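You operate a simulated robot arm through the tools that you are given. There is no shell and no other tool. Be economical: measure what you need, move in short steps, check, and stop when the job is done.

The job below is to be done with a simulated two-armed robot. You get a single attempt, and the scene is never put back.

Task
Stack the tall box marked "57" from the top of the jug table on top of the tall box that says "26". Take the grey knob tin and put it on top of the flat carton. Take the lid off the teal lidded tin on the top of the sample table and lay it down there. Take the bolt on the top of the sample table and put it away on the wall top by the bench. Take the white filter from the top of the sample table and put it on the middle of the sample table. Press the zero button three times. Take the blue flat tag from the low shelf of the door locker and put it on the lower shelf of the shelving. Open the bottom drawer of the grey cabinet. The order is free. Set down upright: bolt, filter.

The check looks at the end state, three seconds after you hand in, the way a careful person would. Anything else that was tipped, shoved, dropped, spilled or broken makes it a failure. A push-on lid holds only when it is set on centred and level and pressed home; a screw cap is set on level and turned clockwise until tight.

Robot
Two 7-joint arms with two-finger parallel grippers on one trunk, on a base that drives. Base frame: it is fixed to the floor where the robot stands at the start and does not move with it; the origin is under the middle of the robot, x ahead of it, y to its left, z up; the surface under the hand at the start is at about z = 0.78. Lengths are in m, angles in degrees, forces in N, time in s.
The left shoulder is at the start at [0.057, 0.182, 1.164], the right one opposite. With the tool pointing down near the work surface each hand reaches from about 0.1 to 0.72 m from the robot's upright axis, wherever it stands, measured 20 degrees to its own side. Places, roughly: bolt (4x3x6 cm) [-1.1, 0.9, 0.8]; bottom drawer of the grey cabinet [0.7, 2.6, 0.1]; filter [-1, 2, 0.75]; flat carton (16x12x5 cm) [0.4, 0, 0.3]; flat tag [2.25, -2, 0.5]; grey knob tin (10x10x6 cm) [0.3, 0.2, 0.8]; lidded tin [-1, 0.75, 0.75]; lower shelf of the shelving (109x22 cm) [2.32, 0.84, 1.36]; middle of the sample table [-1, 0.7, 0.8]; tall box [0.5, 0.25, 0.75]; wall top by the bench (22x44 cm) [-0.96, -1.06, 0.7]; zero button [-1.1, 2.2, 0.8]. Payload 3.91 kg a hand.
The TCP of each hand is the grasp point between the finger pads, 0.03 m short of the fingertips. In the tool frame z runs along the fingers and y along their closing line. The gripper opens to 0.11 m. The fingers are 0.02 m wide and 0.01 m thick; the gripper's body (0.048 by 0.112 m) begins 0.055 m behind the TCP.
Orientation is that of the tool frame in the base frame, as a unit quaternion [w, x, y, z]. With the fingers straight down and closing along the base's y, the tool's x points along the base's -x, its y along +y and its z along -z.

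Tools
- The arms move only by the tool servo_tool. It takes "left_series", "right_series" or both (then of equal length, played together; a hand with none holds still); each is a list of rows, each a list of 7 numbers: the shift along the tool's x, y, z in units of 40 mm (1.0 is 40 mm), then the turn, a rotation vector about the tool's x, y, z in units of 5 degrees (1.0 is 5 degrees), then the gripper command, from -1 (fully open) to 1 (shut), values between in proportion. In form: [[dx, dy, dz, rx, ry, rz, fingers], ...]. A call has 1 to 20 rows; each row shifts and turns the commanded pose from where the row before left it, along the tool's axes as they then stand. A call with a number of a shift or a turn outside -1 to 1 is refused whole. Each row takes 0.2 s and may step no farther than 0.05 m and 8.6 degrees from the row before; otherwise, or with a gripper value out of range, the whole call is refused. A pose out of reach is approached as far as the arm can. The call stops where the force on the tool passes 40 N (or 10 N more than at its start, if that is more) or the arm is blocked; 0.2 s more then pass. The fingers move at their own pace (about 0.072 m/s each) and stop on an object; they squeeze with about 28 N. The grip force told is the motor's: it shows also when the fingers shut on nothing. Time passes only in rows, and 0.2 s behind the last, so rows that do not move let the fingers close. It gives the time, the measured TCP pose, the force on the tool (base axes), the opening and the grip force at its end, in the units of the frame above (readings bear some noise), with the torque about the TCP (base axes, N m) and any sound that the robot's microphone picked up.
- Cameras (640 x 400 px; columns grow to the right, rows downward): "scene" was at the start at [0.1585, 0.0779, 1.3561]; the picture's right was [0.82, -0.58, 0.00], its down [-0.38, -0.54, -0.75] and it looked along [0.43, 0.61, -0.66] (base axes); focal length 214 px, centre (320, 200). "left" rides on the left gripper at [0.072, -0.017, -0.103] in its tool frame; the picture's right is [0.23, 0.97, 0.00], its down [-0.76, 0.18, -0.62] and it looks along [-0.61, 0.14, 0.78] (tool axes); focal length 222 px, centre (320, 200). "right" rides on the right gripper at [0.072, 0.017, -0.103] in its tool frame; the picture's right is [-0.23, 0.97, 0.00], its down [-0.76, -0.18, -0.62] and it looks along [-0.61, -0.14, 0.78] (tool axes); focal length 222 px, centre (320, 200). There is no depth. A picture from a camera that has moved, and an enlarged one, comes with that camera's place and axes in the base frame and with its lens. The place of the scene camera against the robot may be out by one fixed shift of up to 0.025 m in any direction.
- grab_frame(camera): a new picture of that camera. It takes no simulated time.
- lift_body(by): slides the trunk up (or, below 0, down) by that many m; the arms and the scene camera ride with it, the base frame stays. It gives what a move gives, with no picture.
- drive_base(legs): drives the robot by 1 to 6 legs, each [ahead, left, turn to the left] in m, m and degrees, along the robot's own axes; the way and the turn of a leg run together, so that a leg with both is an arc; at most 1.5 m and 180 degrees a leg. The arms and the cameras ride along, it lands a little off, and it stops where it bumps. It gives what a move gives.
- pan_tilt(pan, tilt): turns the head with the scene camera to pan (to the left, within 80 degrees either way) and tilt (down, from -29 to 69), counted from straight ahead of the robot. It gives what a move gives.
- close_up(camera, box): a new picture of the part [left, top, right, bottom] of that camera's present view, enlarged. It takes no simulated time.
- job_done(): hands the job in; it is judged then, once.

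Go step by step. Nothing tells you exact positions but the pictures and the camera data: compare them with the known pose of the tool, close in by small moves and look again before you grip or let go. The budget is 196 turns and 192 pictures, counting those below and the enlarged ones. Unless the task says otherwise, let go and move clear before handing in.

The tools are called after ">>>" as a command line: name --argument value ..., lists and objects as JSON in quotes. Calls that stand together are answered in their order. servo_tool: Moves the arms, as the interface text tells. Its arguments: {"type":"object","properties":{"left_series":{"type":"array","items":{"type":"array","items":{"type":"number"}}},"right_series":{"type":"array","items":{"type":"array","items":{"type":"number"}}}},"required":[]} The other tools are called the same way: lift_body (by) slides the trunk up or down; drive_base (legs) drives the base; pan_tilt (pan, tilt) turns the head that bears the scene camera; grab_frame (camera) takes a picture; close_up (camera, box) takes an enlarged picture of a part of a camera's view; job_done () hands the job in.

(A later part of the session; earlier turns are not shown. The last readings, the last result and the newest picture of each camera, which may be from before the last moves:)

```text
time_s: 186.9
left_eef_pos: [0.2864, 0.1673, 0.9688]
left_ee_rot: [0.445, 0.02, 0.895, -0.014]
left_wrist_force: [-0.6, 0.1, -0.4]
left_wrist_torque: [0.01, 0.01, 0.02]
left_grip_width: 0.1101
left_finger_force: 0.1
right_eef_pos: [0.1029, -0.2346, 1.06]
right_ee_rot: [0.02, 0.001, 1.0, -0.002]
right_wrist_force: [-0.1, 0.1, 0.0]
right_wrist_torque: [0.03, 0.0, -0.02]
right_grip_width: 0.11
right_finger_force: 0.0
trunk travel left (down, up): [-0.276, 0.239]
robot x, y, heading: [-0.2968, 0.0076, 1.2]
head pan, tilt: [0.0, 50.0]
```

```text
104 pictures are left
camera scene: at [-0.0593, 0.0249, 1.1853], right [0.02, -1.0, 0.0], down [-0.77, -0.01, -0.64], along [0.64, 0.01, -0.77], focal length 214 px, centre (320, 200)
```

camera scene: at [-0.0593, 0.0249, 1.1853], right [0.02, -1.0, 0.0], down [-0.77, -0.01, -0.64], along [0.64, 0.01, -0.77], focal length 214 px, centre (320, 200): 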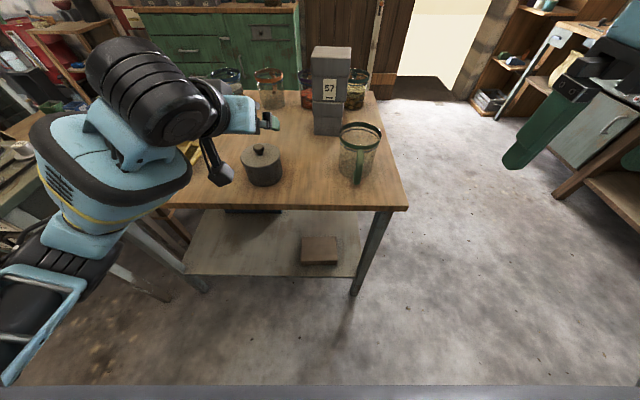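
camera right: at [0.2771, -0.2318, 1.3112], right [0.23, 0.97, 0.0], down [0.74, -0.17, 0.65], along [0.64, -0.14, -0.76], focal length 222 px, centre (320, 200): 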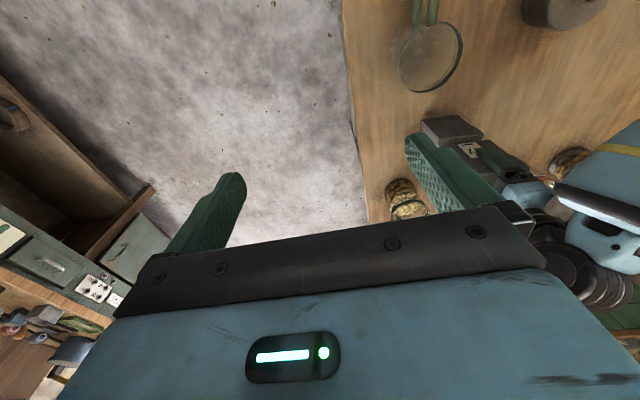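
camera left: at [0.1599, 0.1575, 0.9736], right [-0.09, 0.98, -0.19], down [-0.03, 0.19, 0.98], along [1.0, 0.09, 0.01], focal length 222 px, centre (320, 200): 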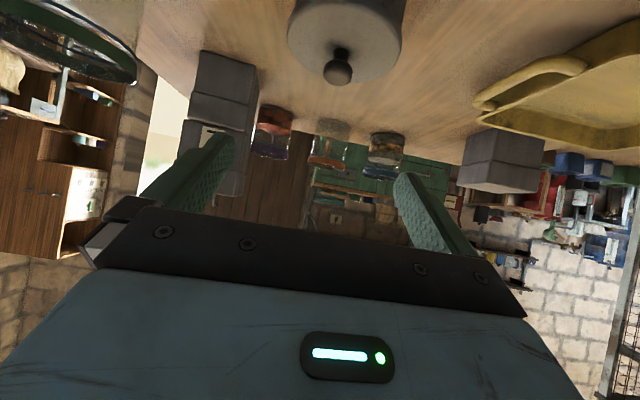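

Knob at (0.3505,0.1685,0.863); tin centre there. I go to a pre-grasp 10 cm back along the tool axis.

>>> servo_tool --left_series '[[0.71, 0.05, 0.36, 0, 0, 0, -1], [0.71, 0.05, 0.36, 0, 0, 0, -1], [0.71, 0.04, 0.36, 0, 0, 0, -1]]'

>>> grab_frame --camera "left"

>>> close_up --camera "scene" --box '[180, 100, 380, 280]'

```text
time_s: 187.7
left_eef_pos: [0.2686, 0.1732, 0.8757]
left_ee_rot: [0.445, 0.02, 0.895, -0.014]
left_wrist_force: [0.6, 0.9, 0.1]
left_wrist_torque: [0.01, 0.01, 0.05]
left_grip_width: 0.1099
left_finger_force: 0.0
right_eef_pos: [0.1031, -0.2354, 1.0591]
right_ee_rot: [0.019, 0.0, 1.0, -0.002]
right_wrist_force: [0.3, -0.4, -0.5]
right_wrist_torque: [0.02, 0.04, -0.03]
right_grip_width: 0.1099
right_finger_force: 0.0
trunk travel left (down, up): [-0.276, 0.239]
robot x, y, heading: [-0.2959, 0.0104, 1.1]
head pan, tilt: [0.0, 50.0]
```

```text
103 pictures are left
camera left: at [0.1424, 0.1631, 0.8804], right [-0.09, 0.98, -0.19], down [-0.03, 0.19, 0.98], along [1.0, 0.09, 0.01], focal length 222 px, centre (320, 200)
```

left: 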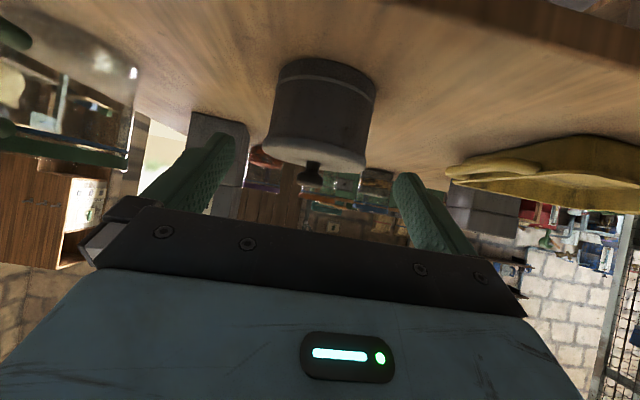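

```text
2.22 times, centred on (280, 190) of scene
camera zoom: at [-0.0596, 0.0258, 1.1854], right [0.02, -1.0, 0.0], down [-0.77, -0.01, -0.64], along [0.64, 0.01, -0.77], focal length 477 px, centre (409, 222)
```

zoom: 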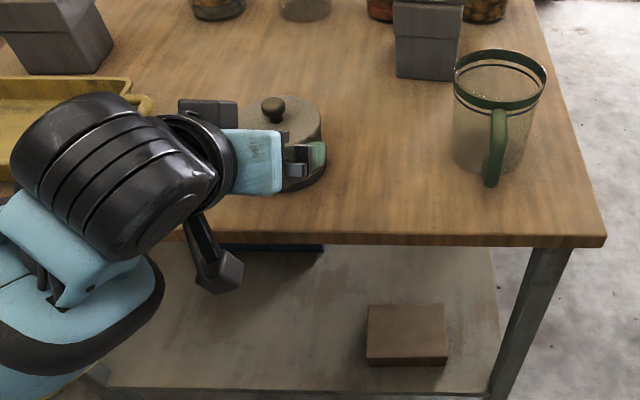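

Well centred. I advance 10 cm and check before closing.

>>> servo_tool --left_series '[[0, -0.03, 0.625, 0, 0, 0, -1], [0, -0.02, 0.625, 0, 0, 0, -1], [0, 0, 0.625, 0, 0, 0, -1], [0, 0, 0.625, 0, 0, 0, -1]]'

>>> grab_frame --camera "left"

>>> close_up --camera "scene" --box '[180, 100, 380, 280]'

```text
time_s: 188.7
left_eef_pos: [0.3497, 0.1678, 0.8187]
left_ee_rot: [0.447, 0.022, 0.894, -0.015]
left_wrist_force: [-1.8, -0.3, 4.0]
left_wrist_torque: [0.04, 0.16, 0.02]
left_grip_width: 0.1101
left_finger_force: 0.1
right_eef_pos: [0.1015, -0.2358, 1.0609]
right_ee_rot: [0.019, 0.0, 1.0, -0.002]
right_wrist_force: [0.2, -0.1, 0.0]
right_wrist_torque: [0.03, -0.02, -0.03]
right_grip_width: 0.11
right_finger_force: 0.1
trunk travel left (down, up): [-0.276, 0.239]
robot x, y, heading: [-0.2934, 0.0128, 1.2]
head pan, tilt: [0.0, 50.0]
```

```text
101 pictures are left
camera left: at [0.2234, 0.157, 0.8226], right [-0.09, 0.98, -0.19], down [-0.03, 0.19, 0.98], along [1.0, 0.09, 0.01], focal length 222 px, centre (320, 200)
```

left: 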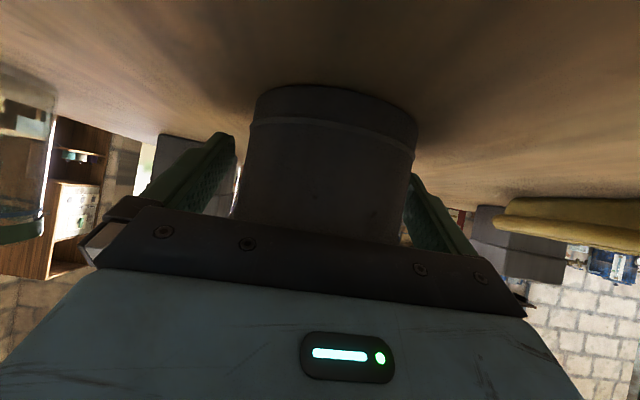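

```text
2.22 times, centred on (280, 190) of scene
camera zoom: at [-0.0605, 0.0256, 1.1856], right [0.02, -1.0, 0.0], down [-0.77, -0.01, -0.64], along [0.64, 0.01, -0.77], focal length 477 px, centre (409, 222)
```

zoom: 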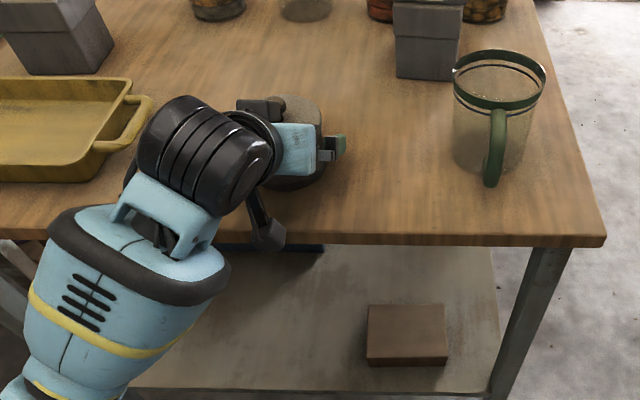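

Palm is just touching the lid edge; I back 5 mm, close, and lift a little.

>>> servo_tool --left_series '[[0, 0, -0.15, 0, 0, 0, -1], [0, 0, 0, 0, 0, 0, 0], [0, 0, 0, 0, 0, 0, 1], [0, 0, 0, 0, 0, 0, 1], [0, 0, 0, 0, 0, 0, 1], [-0.4, 0, -0.3, 0, 0, 0, 1], [-0.4, 0, -0.3, 0, 0, 0, 1]]'

>>> grab_frame --camera "left"

>>> close_up --camera "scene" --box '[180, 100, 380, 280]'

```text
time_s: 190.3
left_eef_pos: [0.3447, 0.1669, 0.8591]
left_ee_rot: [0.444, 0.021, 0.896, -0.015]
left_wrist_force: [0.5, 1.2, -2.8]
left_wrist_torque: [-0.03, 0.04, 0.01]
left_grip_width: 0.092
left_finger_force: 28.4
right_eef_pos: [0.1029, -0.235, 1.0594]
right_ee_rot: [0.019, 0.001, 1.0, -0.001]
right_wrist_force: [0.1, -0.2, 0.4]
right_wrist_torque: [-0.02, 0.0, -0.01]
right_grip_width: 0.1099
right_finger_force: 0.0
trunk travel left (down, up): [-0.276, 0.239]
robot x, y, heading: [-0.2978, 0.0131, 1.1]
head pan, tilt: [0.0, 50.0]
```

```text
99 pictures are left
camera left: at [0.2187, 0.1575, 0.8635], right [-0.09, 0.98, -0.19], down [-0.03, 0.19, 0.98], along [1.0, 0.09, 0.01], focal length 222 px, centre (320, 200)
```

left: 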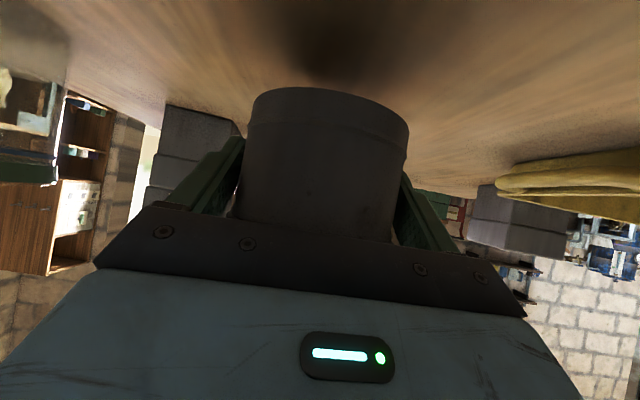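

```text
2.22 times, centred on (280, 190) of scene
camera zoom: at [-0.0594, 0.0256, 1.1854], right [0.02, -1.0, 0.0], down [-0.77, -0.01, -0.64], along [0.64, 0.01, -0.77], focal length 477 px, centre (409, 222)
```

zoom: 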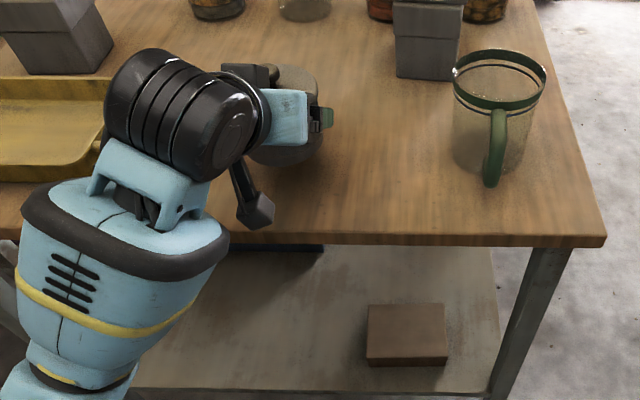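

The tin is held whole. I raise it, pull back, and drive back 0.15 m, then lower the trunk.

>>> servo_tool --left_series '[[-0.8, 0, -0.6, 0, 0, 0, 1], [0.5, 0, -0.65, 0, 0, 0, 1], [0.5, 0, -0.65, 0, 0, 0, 1], [0.5, 0, -0.65, 0, 0, 0, 1], [0.5, 0, -0.65, 0, 0, 0, 1]]'

>>> drive_base --legs '[[-0.15, 0, 0]]'

>>> lift_body --by -0.27

>>> grab_frame --camera "scene"

```text
time_s: 191.5
left_eef_pos: [0.2128, 0.1743, 0.8966]
left_ee_rot: [0.444, 0.021, 0.895, -0.015]
left_wrist_force: [-0.7, 0.3, -2.8]
left_wrist_torque: [-0.03, -0.01, 0.01]
left_grip_width: 0.0918
left_finger_force: 28.0
right_eef_pos: [0.1022, -0.235, 1.0599]
right_ee_rot: [0.02, 0.0, 1.0, -0.002]
right_wrist_force: [-0.8, -0.2, -0.3]
right_wrist_torque: [0.02, 0.01, -0.04]
right_grip_width: 0.11
right_finger_force: 0.1
trunk travel left (down, up): [-0.276, 0.239]
robot x, y, heading: [-0.2948, 0.0094, 1.1]
head pan, tilt: [0.0, 50.0]
```

```text
time_s: 192.9
left_eef_pos: [0.0658, 0.1726, 0.8967]
left_ee_rot: [0.444, 0.02, 0.896, -0.014]
left_wrist_force: [0.2, -0.1, -3.1]
left_wrist_torque: [-0.01, -0.02, -0.03]
left_grip_width: 0.0917
left_finger_force: 27.9
right_eef_pos: [-0.046, -0.2364, 1.06]
right_ee_rot: [0.019, -0.001, 1.0, -0.001]
right_wrist_force: [-0.2, 1.0, 0.2]
right_wrist_torque: [0.0, -0.01, -0.01]
right_grip_width: 0.1099
right_finger_force: 0.1
trunk travel left (down, up): [-0.276, 0.239]
robot x, y, heading: [-0.4492, 0.0059, 1.1]
head pan, tilt: [0.0, 50.0]
```

```text
time_s: 195.6
left_eef_pos: [0.0895, 0.1727, 0.5971]
left_ee_rot: [0.404, 0.019, 0.914, -0.015]
left_wrist_force: [-0.2, 0.4, -2.3]
left_wrist_torque: [-0.02, 0.01, -0.05]
left_grip_width: 0.0916
left_finger_force: 27.8
right_eef_pos: [-0.046, -0.236, 0.7899]
right_ee_rot: [0.019, 0.0, 1.0, -0.002]
right_wrist_force: [-0.4, -0.5, 0.2]
right_wrist_torque: [-0.01, 0.02, -0.02]
right_grip_width: 0.1099
right_finger_force: 0.0
trunk travel left (down, up): [-0.006, 0.509]
robot x, y, heading: [-0.4458, 0.0069, 1.2]
head pan, tilt: [0.0, 50.0]
```

```text
97 pictures are left
camera scene: at [-0.1148, 0.0253, 0.8972], right [0.02, -1.0, 0.0], down [-0.77, -0.02, -0.64], along [0.64, 0.01, -0.77], focal length 214 px, centre (320, 200)
```

scene: 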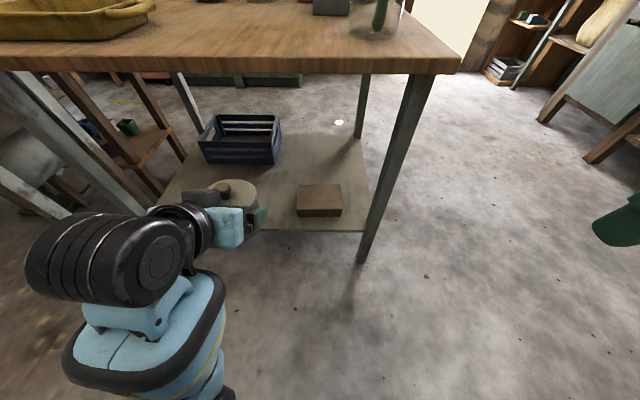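

Carton top centre ≈(0.378,0.037,0.32). I lower and move the hand toward it, staying outside the table edge first.

>>> servo_tool --left_series '[[0.37, -0.6, 0.75, 0, 0, 0, 1], [0.37, -0.6, 0.75, 0, 0, 0, 1], [0.37, -0.6, 0.75, 0, 0, 0, 1], [0.37, -0.6, 0.75, 0, 0, 0, 1]]'

>>> grab_frame --camera "scene"

```text
time_s: 196.6
left_eef_pos: [0.1707, 0.1101, 0.5398]
left_ee_rot: [0.475, 0.031, 0.879, 0.033]
left_wrist_force: [1.0, 0.0, -2.8]
left_wrist_torque: [-0.01, 0.01, -0.01]
left_grip_width: 0.0917
left_finger_force: 28.3
right_eef_pos: [-0.0453, -0.238, 0.7888]
right_ee_rot: [0.019, -0.001, 1.0, -0.002]
right_wrist_force: [-0.9, -0.5, -0.4]
right_wrist_torque: [0.01, -0.04, 0.0]
right_grip_width: 0.1101
right_finger_force: 0.2
trunk travel left (down, up): [-0.006, 0.509]
robot x, y, heading: [-0.4491, 0.0079, 1.2]
head pan, tilt: [0.0, 50.0]
stopped in row 4 (left hand): the arm was blocked; the commanded pose is now the measured one
```

```text
96 pictures are left
camera scene: at [-0.1147, 0.0254, 0.8973], right [0.02, -1.0, 0.0], down [-0.77, -0.02, -0.64], along [0.64, 0.01, -0.77], focal length 214 px, centre (320, 200)
```

scene: 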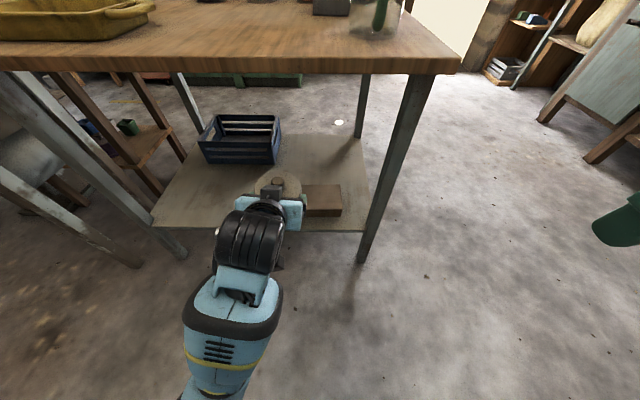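

The elbow is cramped by the low trunk. I back slightly, raise the trunk by 0.2 m and re-level the hand.

>>> drive_base --legs '[[-0.08, 0, 0]]'

>>> lift_body --by 0.2

>>> servo_tool --left_series '[[0, 0, 0, 0, 0.8, 0, 1], [0, 0, 0, 0, 0, -0.6, 1], [0, 0, 0, 0, 0, -0.6, 1], [0.4, 0, 0.7, 0, 0, 0, 1], [0.4, 0, 0.7, 0, 0, 0, 1], [0.6, 0, 0.6, 0, 0, 0, 1], [0.6, 0, 0.6, 0, 0, 0, 1], [0.6, 0, 0.6, 0, 0, 0, 1]]'

>>> grab_frame --camera "scene"

```text
time_s: 197.8
left_eef_pos: [0.1161, 0.107, 0.5361]
left_ee_rot: [0.471, 0.033, 0.881, 0.033]
left_wrist_force: [0.4, 0.0, -2.4]
left_wrist_torque: [0.02, 0.04, 0.02]
left_grip_width: 0.0918
left_finger_force: 27.9
right_eef_pos: [-0.0982, -0.2398, 0.7866]
right_ee_rot: [0.015, 0.001, 1.0, -0.001]
right_wrist_force: [-0.9, -0.2, 0.8]
right_wrist_torque: [0.03, 0.01, 0.01]
right_grip_width: 0.11
right_finger_force: 0.0
trunk travel left (down, up): [-0.006, 0.509]
robot x, y, heading: [-0.5016, 0.0061, 1.2]
head pan, tilt: [0.0, 50.0]
stopped in leg 1: the robot was blocked; the commanded pose is now the measured one
```

```text
time_s: 199.9
left_eef_pos: [0.1345, 0.1154, 0.7276]
left_ee_rot: [0.468, 0.034, 0.882, 0.041]
left_wrist_force: [0.3, 0.2, -2.4]
left_wrist_torque: [-0.04, 0.02, 0.05]
left_grip_width: 0.0915
left_finger_force: 28.2
right_eef_pos: [-0.0809, -0.2406, 0.9822]
right_ee_rot: [0.011, 0.0, 1.0, -0.002]
right_wrist_force: [-0.6, 0.3, -0.6]
right_wrist_torque: [0.0, 0.02, -0.02]
right_grip_width: 0.11
right_finger_force: 0.0
trunk travel left (down, up): [-0.206, 0.309]
robot x, y, heading: [-0.498, 0.0081, 1.2]
head pan, tilt: [0.0, 50.0]
```

```text
time_s: 201.9
left_eef_pos: [0.1779, 0.1277, 0.576]
left_ee_rot: [0.445, -0.013, 0.895, 0.026]
left_wrist_force: [0.7, 0.1, -1.3]
left_wrist_torque: [0.0, 0.02, 0.03]
left_grip_width: 0.0918
left_finger_force: 28.0
right_eef_pos: [-0.0828, -0.2414, 0.9854]
right_ee_rot: [0.013, 0.001, 1.0, -0.002]
right_wrist_force: [0.5, 0.2, 0.6]
right_wrist_torque: [0.02, -0.03, 0.04]
right_grip_width: 0.11
right_finger_force: 0.2
trunk travel left (down, up): [-0.206, 0.309]
robot x, y, heading: [-0.4913, 0.011, 1.2]
head pan, tilt: [0.0, 50.0]
stopped in row 8 (left hand): the arm was blocked; the commanded pose is now the measured one
```

```text
95 pictures are left
camera scene: at [-0.2209, 0.0206, 1.1095], right [0.02, -1.0, 0.0], down [-0.77, -0.01, -0.63], along [0.63, 0.01, -0.77], focal length 214 px, centre (320, 200)
```

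scene: 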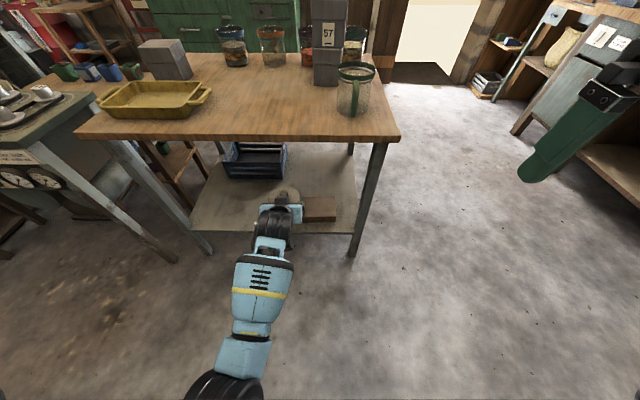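

Something blocks the back/left elbow. I look to the left.

>>> pan_tilt --pan 75 --tilt 50

>>> grab_frame --camera "scene"

>>> pan_tilt --pan -75 --tilt 50

>>> grab_frame --camera "scene"

```text
time_s: 203.4
left_eef_pos: [0.176, 0.1279, 0.5712]
left_ee_rot: [0.444, -0.012, 0.896, 0.026]
left_wrist_force: [0.2, 0.3, -1.4]
left_wrist_torque: [-0.02, 0.02, 0.03]
left_grip_width: 0.0919
left_finger_force: 28.1
right_eef_pos: [-0.081, -0.2401, 0.983]
right_ee_rot: [0.011, 0.001, 1.0, -0.002]
right_wrist_force: [0.3, 0.5, 0.2]
right_wrist_torque: [0.0, -0.01, 0.0]
right_grip_width: 0.11
right_finger_force: 0.0
trunk travel left (down, up): [-0.206, 0.309]
robot x, y, heading: [-0.4951, 0.0085, 1.0]
head pan, tilt: [75.0, 50.0]
```

```text
94 pictures are left
camera scene: at [-0.2777, 0.0944, 1.108], right [0.97, -0.24, -0.01], down [-0.19, -0.74, -0.64], along [0.14, 0.62, -0.77], focal length 214 px, centre (320, 200)
```

scene: 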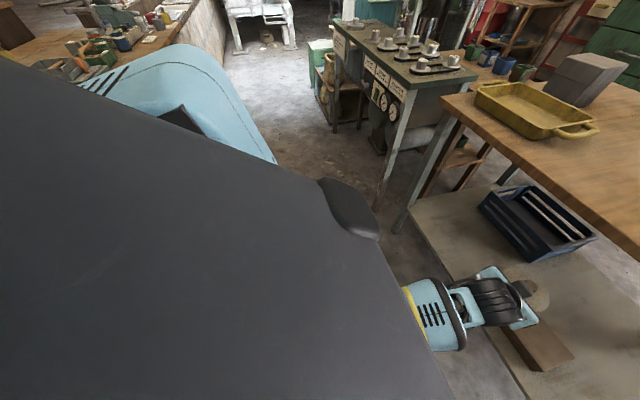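

```text
time_s: 205.8
left_eef_pos: [0.1763, 0.1274, 0.5716]
left_ee_rot: [0.444, -0.013, 0.895, 0.027]
left_wrist_force: [0.0, 0.3, -2.2]
left_wrist_torque: [-0.04, 0.03, -0.02]
left_grip_width: 0.0917
left_finger_force: 27.9
right_eef_pos: [-0.0809, -0.2398, 0.9828]
right_ee_rot: [0.011, 0.001, 1.0, -0.001]
right_wrist_force: [-0.4, 0.7, 0.0]
right_wrist_torque: [0.05, -0.03, -0.01]
right_grip_width: 0.1101
right_finger_force: 0.0
trunk travel left (down, up): [-0.206, 0.309]
robot x, y, heading: [-0.4993, 0.0127, 0.9]
head pan, tilt: [-75.0, 50.0]
```

```text
93 pictures are left
camera scene: at [-0.2749, -0.0543, 1.1082], right [-0.96, -0.28, 0.01], down [-0.22, 0.74, -0.64], along [0.17, -0.62, -0.77], focal length 214 px, centre (320, 200)
```

scene: 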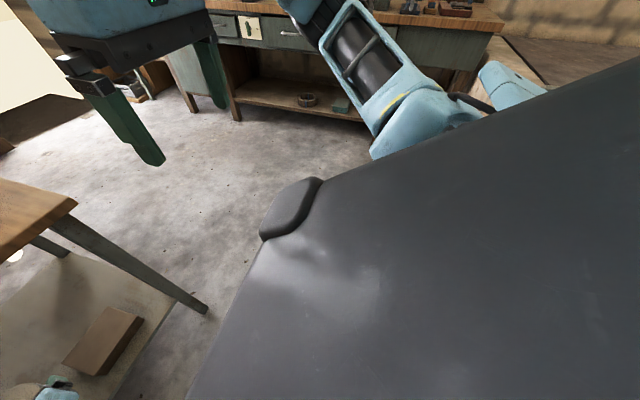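

The arm is extended in front, fine. I drive ahead and right to bring the tin over the carton, then lower the trunk.

>>> drive_base --legs '[[0.15, -0.085, 0]]'

>>> lift_body --by -0.12

>>> pan_tilt --pan 0 --tilt 45

>>> grab_frame --camera "scene"

```text
time_s: 207.2
left_eef_pos: [0.3204, 0.0486, 0.5799]
left_ee_rot: [0.45, -0.014, 0.893, 0.026]
left_wrist_force: [0.6, 0.0, -2.9]
left_wrist_torque: [0.0, 0.03, 0.01]
left_grip_width: 0.0916
left_finger_force: 27.7
right_eef_pos: [0.0583, -0.3209, 0.9897]
right_ee_rot: [0.018, 0.0, 1.0, -0.002]
right_wrist_force: [0.4, -0.4, -1.2]
right_wrist_torque: [0.01, 0.01, 0.01]
right_grip_width: 0.1099
right_finger_force: 0.0
trunk travel left (down, up): [-0.206, 0.309]
robot x, y, heading: [-0.3404, -0.0736, 1.4]
head pan, tilt: [-75.0, 50.0]
```

```text
time_s: 208.7
left_eef_pos: [0.3201, 0.0744, 0.4543]
left_ee_rot: [0.45, -0.005, 0.891, 0.056]
left_wrist_force: [-0.6, 0.5, -2.0]
left_wrist_torque: [-0.03, 0.01, 0.0]
left_grip_width: 0.092
left_finger_force: 27.8
right_eef_pos: [0.0553, -0.32, 0.8688]
right_ee_rot: [0.018, -0.001, 1.0, -0.002]
right_wrist_force: [0.2, -0.1, 0.5]
right_wrist_torque: [0.0, -0.04, -0.03]
right_grip_width: 0.1095
right_finger_force: 0.1
trunk travel left (down, up): [-0.086, 0.429]
robot x, y, heading: [-0.3416, -0.0734, 1.1]
head pan, tilt: [-75.0, 50.0]
```

```text
time_s: 210.2
left_eef_pos: [0.3223, 0.0745, 0.4573]
left_ee_rot: [0.451, -0.006, 0.891, 0.054]
left_wrist_force: [-0.3, 0.2, -1.9]
left_wrist_torque: [0.0, 0.02, -0.01]
left_grip_width: 0.0913
left_finger_force: 28.4
right_eef_pos: [0.0574, -0.3204, 0.8683]
right_ee_rot: [0.019, 0.0, 1.0, -0.002]
right_wrist_force: [-0.3, -0.9, -0.9]
right_wrist_torque: [0.03, 0.02, -0.01]
right_grip_width: 0.11
right_finger_force: 0.0
trunk travel left (down, up): [-0.086, 0.429]
robot x, y, heading: [-0.341, -0.0755, 1.0]
head pan, tilt: [0.0, 45.0]
```

```text
92 pictures are left
camera scene: at [-0.0293, -0.0585, 0.9762], right [0.02, -1.0, 0.0], down [-0.71, -0.01, -0.71], along [0.71, 0.01, -0.71], focal length 214 px, centre (320, 200)
```

scene: 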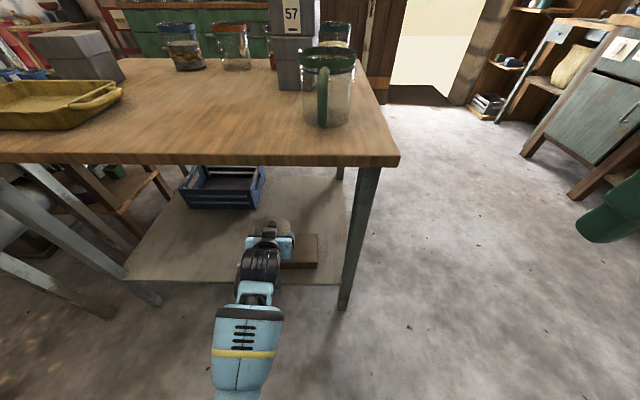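

The arm is pushed by the base; I shift the robot right and the hand left relative to it.

>>> servo_tool --left_series '[[0, 0.8, 0, 0, 0, 0, 1], [0, 0.8, 0, 0, 0, 0, 1]]'

>>> drive_base --legs '[[0, -0.12, 0]]'

>>> grab_frame --camera "scene"

```text
time_s: 210.8
left_eef_pos: [0.315, 0.1087, 0.4643]
left_ee_rot: [0.448, -0.013, 0.893, 0.024]
left_wrist_force: [0.1, -0.8, -3.1]
left_wrist_torque: [0.01, 0.03, 0.01]
left_grip_width: 0.0917
left_finger_force: 28.0
right_eef_pos: [0.0566, -0.3203, 0.8687]
right_ee_rot: [0.019, 0.0, 1.0, -0.002]
right_wrist_force: [0.1, -0.3, -0.2]
right_wrist_torque: [0.01, 0.03, 0.01]
right_grip_width: 0.1101
right_finger_force: 0.0
trunk travel left (down, up): [-0.086, 0.429]
robot x, y, heading: [-0.346, -0.0734, 1.2]
head pan, tilt: [0.0, 45.0]
```

```text
time_s: 212.5
left_eef_pos: [0.3196, -0.0077, 0.4647]
left_ee_rot: [0.45, -0.014, 0.893, 0.026]
left_wrist_force: [0.3, -0.7, -2.0]
left_wrist_torque: [0.02, 0.01, 0.0]
left_grip_width: 0.0915
left_finger_force: 28.4
right_eef_pos: [0.0595, -0.44, 0.8705]
right_ee_rot: [0.018, -0.001, 1.0, -0.002]
right_wrist_force: [0.4, 0.0, 0.3]
right_wrist_torque: [0.03, 0.01, 0.04]
right_grip_width: 0.1099
right_finger_force: 0.1
trunk travel left (down, up): [-0.086, 0.429]
robot x, y, heading: [-0.3399, -0.1932, 1.3]
head pan, tilt: [0.0, 45.0]
```

```text
91 pictures are left
camera scene: at [-0.0268, -0.1772, 0.9762], right [0.02, -1.0, 0.0], down [-0.71, -0.01, -0.71], along [0.71, 0.01, -0.71], focal length 214 px, centre (320, 200)
```

scene: 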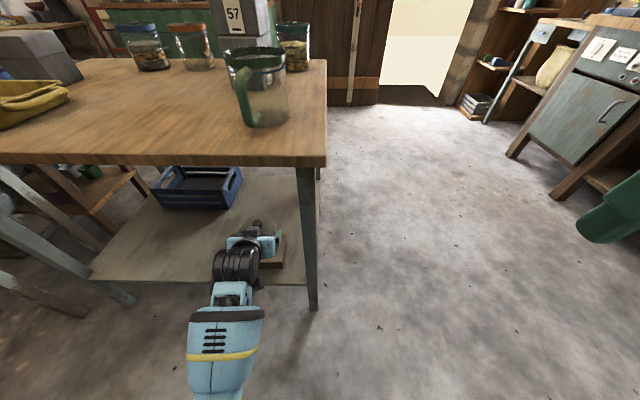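

Free now. I correct the small roll and move to 4 cm above the release height over the carton.

>>> servo_tool --left_series '[[0.145, 0.33, 0.67, 0, 0, -0.5, 1], [0.145, 0.33, 0.67, 0, 0, 0, 1], [0.145, 0.33, 0.67, 0, 0, 0, 1]]'

>>> close_up --camera "scene" --box '[180, 150, 340, 320]'

>>> grab_frame --camera "left"

```text
time_s: 213.3
left_eef_pos: [0.3712, 0.0376, 0.4024]
left_ee_rot: [0.451, -0.034, 0.892, 0.017]
left_wrist_force: [-0.7, 0.1, -2.8]
left_wrist_torque: [0.0, 0.02, -0.02]
left_grip_width: 0.0916
left_finger_force: 28.0
right_eef_pos: [0.0595, -0.4391, 0.8704]
right_ee_rot: [0.019, -0.001, 1.0, -0.001]
right_wrist_force: [0.6, -0.4, -0.4]
right_wrist_torque: [0.04, -0.02, 0.03]
right_grip_width: 0.11
right_finger_force: 0.0
trunk travel left (down, up): [-0.086, 0.429]
robot x, y, heading: [-0.343, -0.1937, 1.2]
head pan, tilt: [0.0, 45.0]
```

```text
2.35 times, centred on (260, 235) of scene
camera zoom: at [-0.0267, -0.177, 0.9762], right [0.02, -1.0, 0.0], down [-0.71, -0.02, -0.71], along [0.71, 0.01, -0.71], focal length 505 px, centre (461, 118)
```

zoom: 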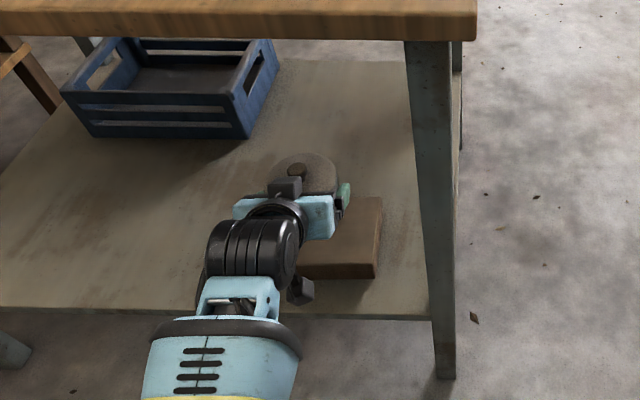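

```text
89 pictures are left
camera left: at [0.2474, 0.0113, 0.4063], right [-0.21, 0.96, -0.18], down [-0.06, 0.17, 0.98], along [0.98, 0.22, 0.02], focal length 222 px, centre (320, 200)
```

left: 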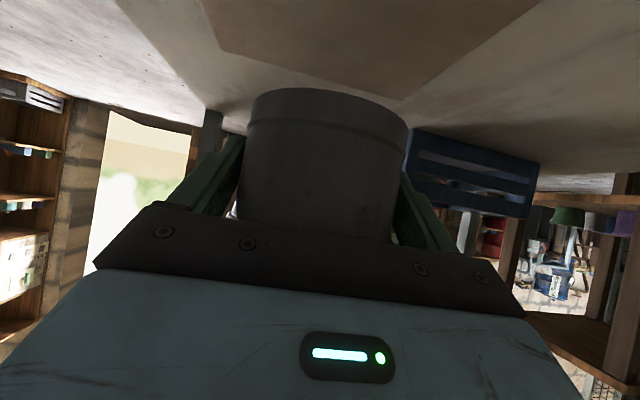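

Carton top ≈ z 0.305, centre ≈(0.395,0.035). I shift forward 2 cm and lower most of the way.

>>> servo_tool --left_series '[[0.12, 0, 0.5, 0, 0, 0, 1], [0.35, 0, 0.3, 0, 0, 0, 1], [0.12, 0, 0.1, 0, 0, 0, 1]]'

>>> close_up --camera "scene" --box '[180, 150, 340, 320]'

>>> grab_frame --camera "left"

```text
time_s: 214.1
left_eef_pos: [0.3866, 0.0381, 0.3648]
left_ee_rot: [0.451, -0.034, 0.892, 0.017]
left_wrist_force: [0.5, -0.5, -3.0]
left_wrist_torque: [0.0, 0.03, 0.0]
left_grip_width: 0.0917
left_finger_force: 28.3
right_eef_pos: [0.0597, -0.4389, 0.8686]
right_ee_rot: [0.019, -0.001, 1.0, -0.002]
right_wrist_force: [-0.3, 0.1, -0.3]
right_wrist_torque: [-0.01, 0.0, -0.01]
right_grip_width: 0.1102
right_finger_force: 0.0
trunk travel left (down, up): [-0.086, 0.429]
robot x, y, heading: [-0.3365, -0.1944, 1.2]
head pan, tilt: [0.0, 45.0]
```

```text
2.35 times, centred on (260, 235) of scene
camera zoom: at [-0.0268, -0.177, 0.9762], right [0.02, -1.0, 0.0], down [-0.71, -0.01, -0.71], along [0.71, 0.01, -0.71], focal length 505 px, centre (461, 118)
```

zoom: 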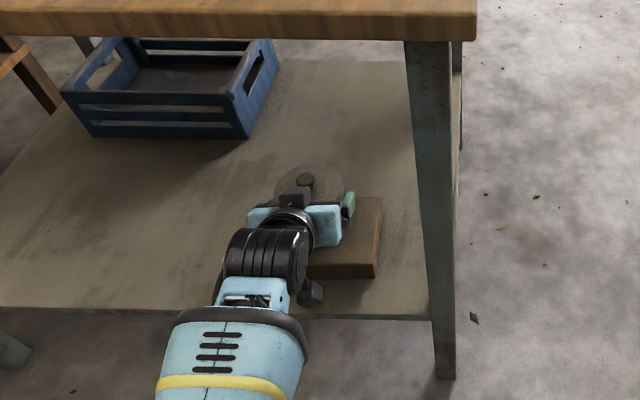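

```text
87 pictures are left
camera left: at [0.2623, 0.0126, 0.366], right [-0.21, 0.96, -0.18], down [-0.06, 0.17, 0.98], along [0.98, 0.22, 0.02], focal length 222 px, centre (320, 200)
```

left: 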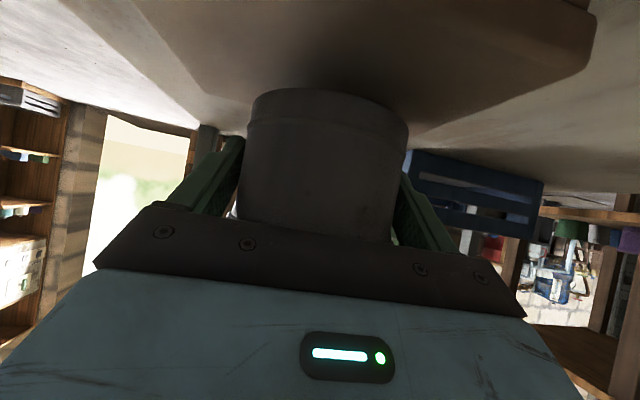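

I lower in small steps until contact.

>>> servo_tool --left_series '[[0.1, 0, 0.075, 0, 0, 0, 1], [0.1, 0, 0.075, 0, 0, 0, 1], [0.1, 0, 0.075, 0, 0, 0, 1]]'

```text
time_s: 214.9
left_eef_pos: [0.3865, 0.0365, 0.3493]
left_ee_rot: [0.453, -0.033, 0.891, 0.016]
left_wrist_force: [-1.6, -1.1, 4.4]
left_wrist_torque: [0.01, 0.32, 0.0]
left_grip_width: 0.0917
left_finger_force: 28.5
right_eef_pos: [0.059, -0.4386, 0.8686]
right_ee_rot: [0.018, -0.001, 1.0, -0.001]
right_wrist_force: [0.0, 0.3, -0.3]
right_wrist_torque: [0.01, 0.03, 0.01]
right_grip_width: 0.1098
right_finger_force: 0.2
trunk travel left (down, up): [-0.086, 0.429]
robot x, y, heading: [-0.3416, -0.1919, 1.4]
head pan, tilt: [0.0, 45.0]
```

Contact. I press 2 mm more, open and withdraw along the tool axis.

>>> servo_tool --left_series '[[0.04, 0, 0.03, 0, 0, 0, 1], [0, 0, 0, 0, 0, 0, 0.4], [0, 0, 0, 0, 0, 0, -0.3], [0, 0, 0, 0, 0, 0, -1], [0, 0, 0, 0, 0, 0, -1], [0, 0, -0.4, 0, 0, 0, -1], [0, 0, -0.7, 0, 0, 0, -1], [0, 0, -0.7, 0, 0, 0, -1], [0, 0, -0.7, 0, 0, 0, -1]]'

>>> grab_frame --camera "left"

>>> close_up --camera "scene" --box '[180, 150, 340, 320]'

```text
time_s: 216.9
left_eef_pos: [0.3035, 0.0311, 0.406]
left_ee_rot: [0.451, -0.034, 0.892, 0.017]
left_wrist_force: [-0.6, 0.1, -0.4]
left_wrist_torque: [-0.01, 0.02, 0.0]
left_grip_width: 0.11
left_finger_force: 0.1
right_eef_pos: [0.0604, -0.4401, 0.8691]
right_ee_rot: [0.019, 0.0, 1.0, -0.001]
right_wrist_force: [0.5, 0.6, 0.5]
right_wrist_torque: [0.03, -0.03, 0.01]
right_grip_width: 0.1102
right_finger_force: 0.1
trunk travel left (down, up): [-0.086, 0.429]
robot x, y, heading: [-0.3414, -0.1975, 1.0]
head pan, tilt: [0.0, 45.0]
```

```text
86 pictures are left
camera left: at [0.1801, 0.0061, 0.4092], right [-0.21, 0.96, -0.18], down [-0.06, 0.17, 0.98], along [0.98, 0.21, 0.02], focal length 222 px, centre (320, 200)
```

left: 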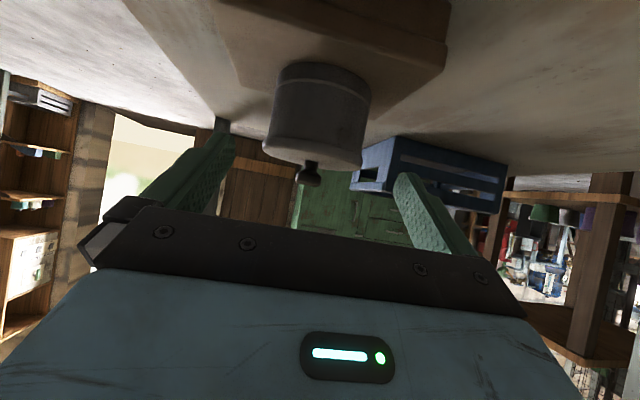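

```text
2.35 times, centred on (260, 235) of scene
camera zoom: at [-0.0271, -0.1771, 0.9763], right [0.02, -1.0, 0.0], down [-0.71, -0.01, -0.71], along [0.71, 0.01, -0.71], focal length 505 px, centre (461, 118)
```

zoom: 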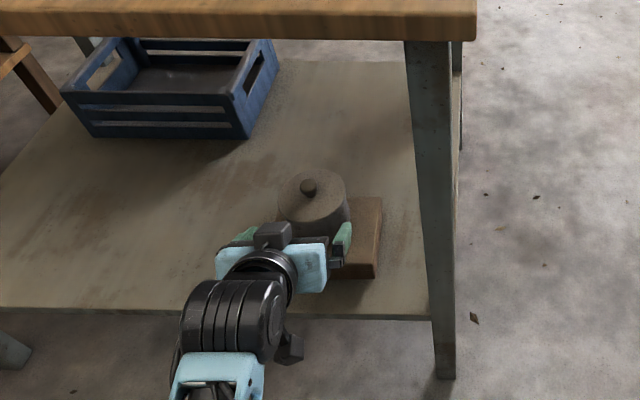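

The tin stands on the carton. I back out, raise the trunk and restore the left hand to pointing down.

>>> drive_base --legs '[[-0.14, 0, 0]]'

>>> lift_body --by 0.34

>>> servo_tool --left_series '[[-0.8, 0, -0.6, 0, 0, 0, -1], [-0.8, 0, -0.6, 0, 0, 0, -1], [-0.8, 0, -0.6, 0, 0, 0, -1], [-0.8, 0, -0.6, 0, 0, 0, -1], [-0.8, 0, -0.6, 0, 0, 0, -1], [-0.8, 0, -0.6, 0, 0, 0, -1], [-0.8, 0, -0.6, 0, 0, 0, -1], [0, 0, 0, 0, 1, 0, -1], [0, 0, 0, 0, 1, 0, -1], [0, 0, 0, 0, 1, 0, -1], [0, 0, 0, 0, 1, 0, -1], [0, 0, 0, 0, 1, 0, -1], [0, 0, 0, 0, 1, 0, -1], [0, 0, 0, 0, 1, 0, -1], [0, 0, 0, 0, 1, 0, -1], [0, 0, 0, 0, 1, 0, -1], [0, 0, 0, 0, 1, 0, -1], [0, 0, 0, 0, 1, 0, -1]]'

```text
time_s: 218.2
left_eef_pos: [0.1642, 0.028, 0.406]
left_ee_rot: [0.451, -0.033, 0.892, 0.016]
left_wrist_force: [0.6, 0.4, 0.7]
left_wrist_torque: [0.0, 0.03, 0.03]
left_grip_width: 0.1099
left_finger_force: 0.1
right_eef_pos: [-0.0808, -0.4419, 0.8695]
right_ee_rot: [0.019, 0.0, 1.0, -0.002]
right_wrist_force: [-0.7, 0.9, 0.8]
right_wrist_torque: [-0.04, 0.02, -0.01]
right_grip_width: 0.11
right_finger_force: 0.1
trunk travel left (down, up): [-0.086, 0.429]
robot x, y, heading: [-0.4843, -0.1941, 1.1]
head pan, tilt: [0.0, 45.0]
```

```text
time_s: 221.6
left_eef_pos: [0.1641, 0.0279, 0.7459]
left_ee_rot: [0.45, -0.033, 0.892, 0.017]
left_wrist_force: [0.2, -0.5, -0.9]
left_wrist_torque: [0.02, 0.0, -0.01]
left_grip_width: 0.1104
left_finger_force: 0.0
right_eef_pos: [-0.0812, -0.4436, 1.2082]
right_ee_rot: [0.017, -0.001, 1.0, -0.001]
right_wrist_force: [-1.2, 0.1, -0.5]
right_wrist_torque: [-0.02, 0.01, 0.0]
right_grip_width: 0.1102
right_finger_force: 0.1
trunk travel left (down, up): [-0.426, 0.089]
robot x, y, heading: [-0.4811, -0.1967, 1.1]
head pan, tilt: [0.0, 45.0]
```

```text
time_s: 225.4
left_eef_pos: [0.1614, 0.0264, 1.0253]
left_ee_rot: [-0.013, -0.036, 0.999, -0.002]
left_wrist_force: [-0.3, -0.5, 0.2]
left_wrist_torque: [0.01, -0.04, 0.02]
left_grip_width: 0.1098
left_finger_force: 0.1
right_eef_pos: [-0.082, -0.4418, 1.2101]
right_ee_rot: [0.018, 0.0, 1.0, -0.002]
right_wrist_force: [-0.3, -0.7, 0.6]
right_wrist_torque: [0.0, -0.02, 0.0]
right_grip_width: 0.1101
right_finger_force: 0.2
trunk travel left (down, up): [-0.426, 0.089]
robot x, y, heading: [-0.4846, -0.1937, 1.0]
head pan, tilt: [0.0, 45.0]
```

I tuck the left hand in, drive to open floor and turn around to face the sample table.

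>>> servo_tool --left_series '[[0.9, 0, -0.75, 0, 0, 0, -1], [0.9, 0, -0.75, 0, 0, 0, -1], [0.9, 0, -0.75, 0, 0, 0, -1], [0.9, 0, -0.75, 0, 0, 0, -1], [0.9, 0, -0.75, 0, 0, 0, -1]]'

>>> drive_base --legs '[[0.2, 0, 0], [0, -0.6, 0], [0, 0, 178]]'

>>> pan_tilt --pan -20 --tilt 35

>>> grab_frame --camera "scene"

```text
time_s: 226.8
left_eef_pos: [0.1396, 0.0959, 1.1428]
left_ee_rot: [-0.024, -0.066, 0.998, -0.003]
left_wrist_force: [-0.8, 0.4, -0.3]
left_wrist_torque: [0.01, -0.02, 0.02]
left_grip_width: 0.1102
left_finger_force: 0.0
left hand out of reach, approached as far as the arm can: row 1, 2, 3, 4, 5
right_eef_pos: [-0.081, -0.4423, 1.2096]
right_ee_rot: [0.019, 0.0, 1.0, -0.002]
right_wrist_force: [0.5, -0.1, 0.3]
right_wrist_torque: [0.02, -0.01, 0.0]
right_grip_width: 0.1099
right_finger_force: 0.0
trunk travel left (down, up): [-0.426, 0.089]
robot x, y, heading: [-0.4795, -0.199, 1.2]
head pan, tilt: [0.0, 45.0]
stopped in row 5 (left hand): the arm was blocked; the commanded pose is now the measured one
```

```text
time_s: 241.0
left_eef_pos: [-0.9024, -1.0569, 1.1425]
left_ee_rot: [-0.002, 0.998, 0.05, 0.023]
left_wrist_force: [0.4, 0.2, -0.5]
left_wrist_torque: [-0.02, 0.0, -0.01]
left_grip_width: 0.11
left_finger_force: 0.1
right_eef_pos: [-0.663, -0.525, 1.2098]
right_ee_rot: [-0.002, 1.0, -0.015, -0.019]
right_wrist_force: [-0.6, -0.3, -0.3]
right_wrist_torque: [-0.01, 0.0, -0.01]
right_grip_width: 0.1102
right_finger_force: 0.1
trunk travel left (down, up): [-0.426, 0.089]
robot x, y, heading: [-0.2702, -0.7844, 179.4]
head pan, tilt: [0.0, 45.0]
```

```text
time_s: 241.8
left_eef_pos: [-0.9007, -1.0583, 1.1427]
left_ee_rot: [-0.002, 0.998, 0.051, 0.024]
left_wrist_force: [-0.9, 0.8, 0.1]
left_wrist_torque: [0.0, 0.0, 0.0]
left_grip_width: 0.1099
left_finger_force: 0.0
right_eef_pos: [-0.6625, -0.5259, 1.21]
right_ee_rot: [-0.002, 1.0, -0.015, -0.019]
right_wrist_force: [-0.2, -0.2, -0.3]
right_wrist_torque: [0.02, -0.01, 0.02]
right_grip_width: 0.1097
right_finger_force: 0.0
trunk travel left (down, up): [-0.426, 0.089]
robot x, y, heading: [-0.2699, -0.7865, 179.4]
head pan, tilt: [-20.0, 35.0]
```

```text
84 pictures are left
camera scene: at [-0.4454, -0.7431, 1.3665], right [0.35, 0.94, 0.0], down [0.54, -0.2, -0.82], along [-0.77, 0.29, -0.57], focal length 214 px, centre (320, 200)
```

scene: 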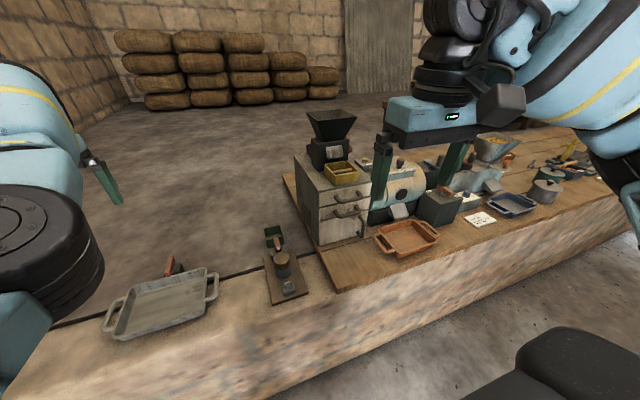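

I see the low wall with tray (wall top by the bench) and the sample table further right. I take close-ups.

>>> close_up --camera "scene" --box '[80, 210, 320, 370]'

>>> pan_tilt --pan 25 --tilt 45

>>> grab_frame --camera "scene"

```text
2.50 times, centred on (200, 290) of scene
camera zoom: at [-0.4454, -0.7431, 1.3665], right [0.35, 0.94, 0.0], down [0.54, -0.2, -0.82], along [-0.77, 0.29, -0.57], focal length 536 px, centre (620, -25)
```

zoom: 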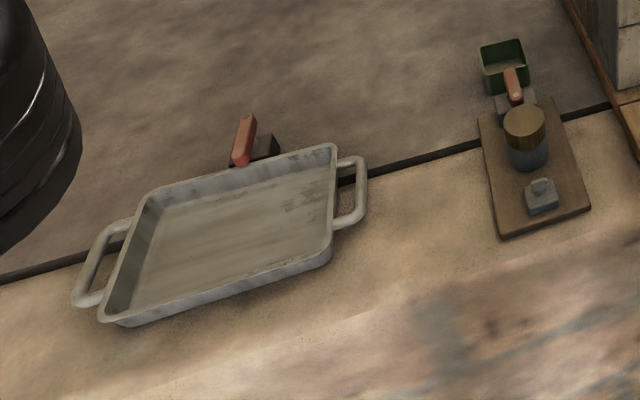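

```text
time_s: 242.9
left_eef_pos: [-0.902, -1.0573, 1.1433]
left_ee_rot: [-0.003, 0.998, 0.051, 0.023]
left_wrist_force: [-0.1, 0.1, -0.6]
left_wrist_torque: [0.03, 0.0, 0.01]
left_grip_width: 0.1096
left_finger_force: 0.0
right_eef_pos: [-0.6639, -0.526, 1.2094]
right_ee_rot: [-0.002, 1.0, -0.015, -0.018]
right_wrist_force: [-0.7, 0.8, 0.4]
right_wrist_torque: [0.0, 0.0, -0.03]
right_grip_width: 0.1098
right_finger_force: 0.1
trunk travel left (down, up): [-0.426, 0.089]
robot x, y, heading: [-0.2723, -0.7835, 179.7]
head pan, tilt: [25.0, 45.0]
```

```text
82 pictures are left
camera scene: at [-0.437, -0.8075, 1.3517], right [-0.41, 0.91, 0.0], down [0.64, 0.29, -0.71], along [-0.64, -0.29, -0.71], focal length 214 px, centre (320, 200)
```

scene: 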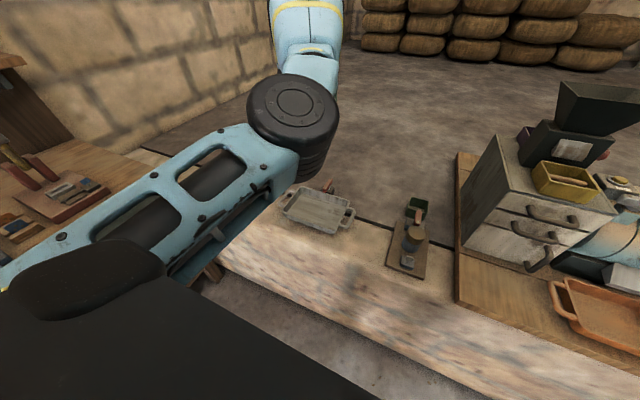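

Wall top spot for the bolt will be beside the tray's right handle, about (-0.865,-0.87). Now drive along to the sample table and look.

>>> drive_base --legs '[[-0.1, 0, 0], [0, -1.5, 0]]'

>>> pan_tilt --pan 0 --tilt 45

>>> grab_frame --camera "scene"

>>> grab_frame --camera "right"

```text
time_s: 257.0
left_eef_pos: [-0.7856, 0.4438, 1.1414]
left_ee_rot: [-0.002, 0.998, 0.051, 0.022]
left_wrist_force: [0.0, 0.7, -0.7]
left_wrist_torque: [-0.02, 0.01, -0.03]
left_grip_width: 0.11
left_finger_force: 0.0
right_eef_pos: [-0.5466, 0.9752, 1.2098]
right_ee_rot: [-0.001, 1.0, -0.014, -0.018]
right_wrist_force: [0.3, 0.5, 0.9]
right_wrist_torque: [0.02, 0.02, 0.01]
right_grip_width: 0.1101
right_finger_force: 0.0
trunk travel left (down, up): [-0.426, 0.089]
robot x, y, heading: [-0.1573, 0.713, 179.5]
head pan, tilt: [25.0, 45.0]
```

```text
time_s: 257.9
left_eef_pos: [-0.7853, 0.4421, 1.1426]
left_ee_rot: [-0.002, 0.998, 0.053, 0.024]
left_wrist_force: [0.5, -0.1, -0.1]
left_wrist_torque: [-0.01, -0.01, 0.0]
left_grip_width: 0.1101
left_finger_force: 0.0
right_eef_pos: [-0.5483, 0.9742, 1.2092]
right_ee_rot: [-0.002, 1.0, -0.015, -0.019]
right_wrist_force: [-0.2, -0.1, -0.4]
right_wrist_torque: [-0.01, -0.02, -0.01]
right_grip_width: 0.1097
right_finger_force: 0.1
trunk travel left (down, up): [-0.426, 0.089]
robot x, y, heading: [-0.1549, 0.716, 179.3]
head pan, tilt: [0.0, 45.0]
```

```text
81 pictures are left
camera scene: at [-0.3289, 0.7271, 1.3517], right [0.01, 1.0, 0.0], down [0.71, -0.01, -0.71], along [-0.71, 0.01, -0.71], focal length 214 px, centre (320, 200)
```

scene: 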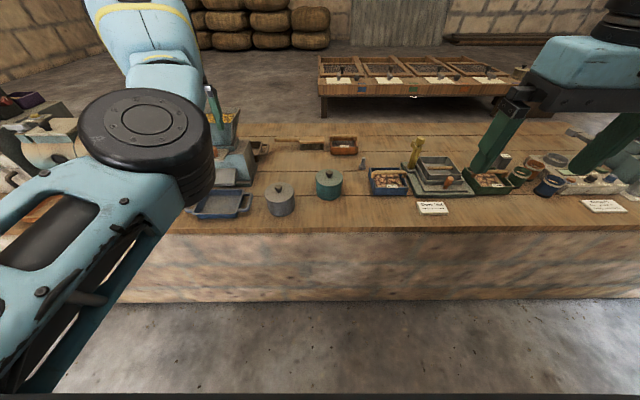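

```text
80 pictures are left
camera right: at [-0.4722, 0.9555, 1.3108], right [-0.26, -0.97, 0.0], down [-0.73, 0.2, 0.65], along [-0.63, 0.16, -0.76], focal length 222 px, centre (320, 200)
```

right: 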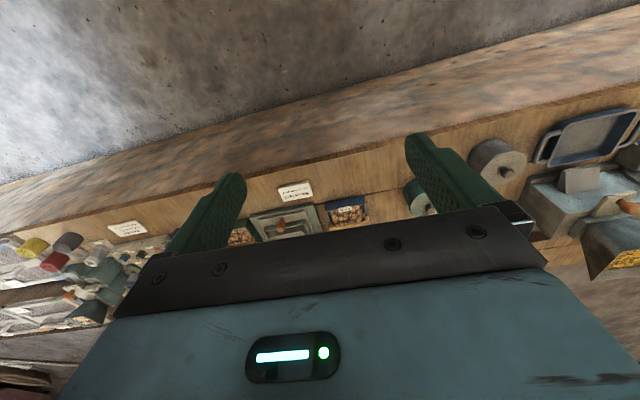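

>>> close_up --camera "scene" --box '[200, 120, 460, 240]'

>>> close_up --camera "scene" --box '[400, 110, 640, 230]'

```text
2.46 times, centred on (330, 180) of scene
camera zoom: at [-0.3289, 0.7271, 1.3517], right [0.01, 1.0, 0.0], down [0.71, -0.01, -0.71], along [-0.71, 0.01, -0.71], focal length 528 px, centre (295, 249)
```

zoom: 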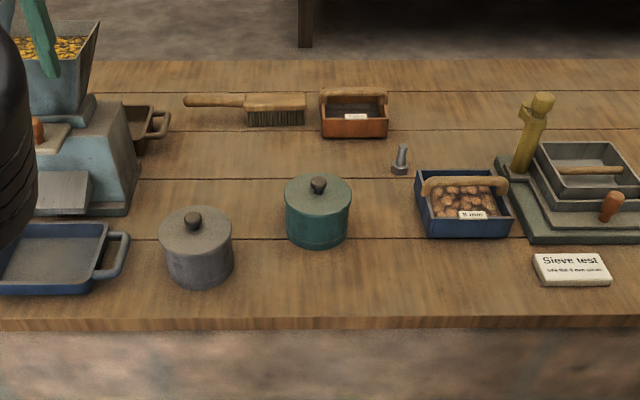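

```text
2.67 times, centred on (520, 170) of scene
camera zoom: at [-0.3289, 0.7271, 1.3517], right [0.01, 1.0, 0.0], down [0.71, -0.01, -0.71], along [-0.71, 0.01, -0.71], focal length 572 px, centre (-213, 280)
```

zoom: 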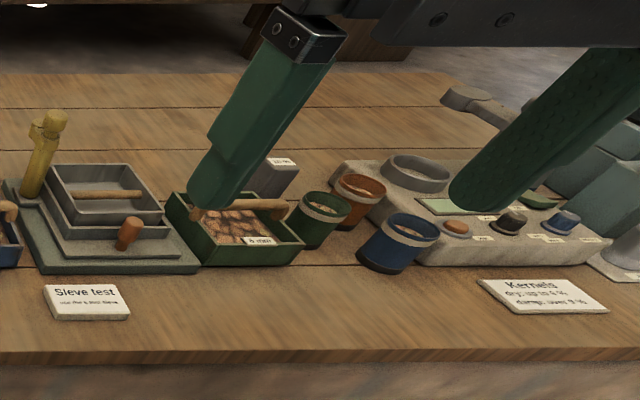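

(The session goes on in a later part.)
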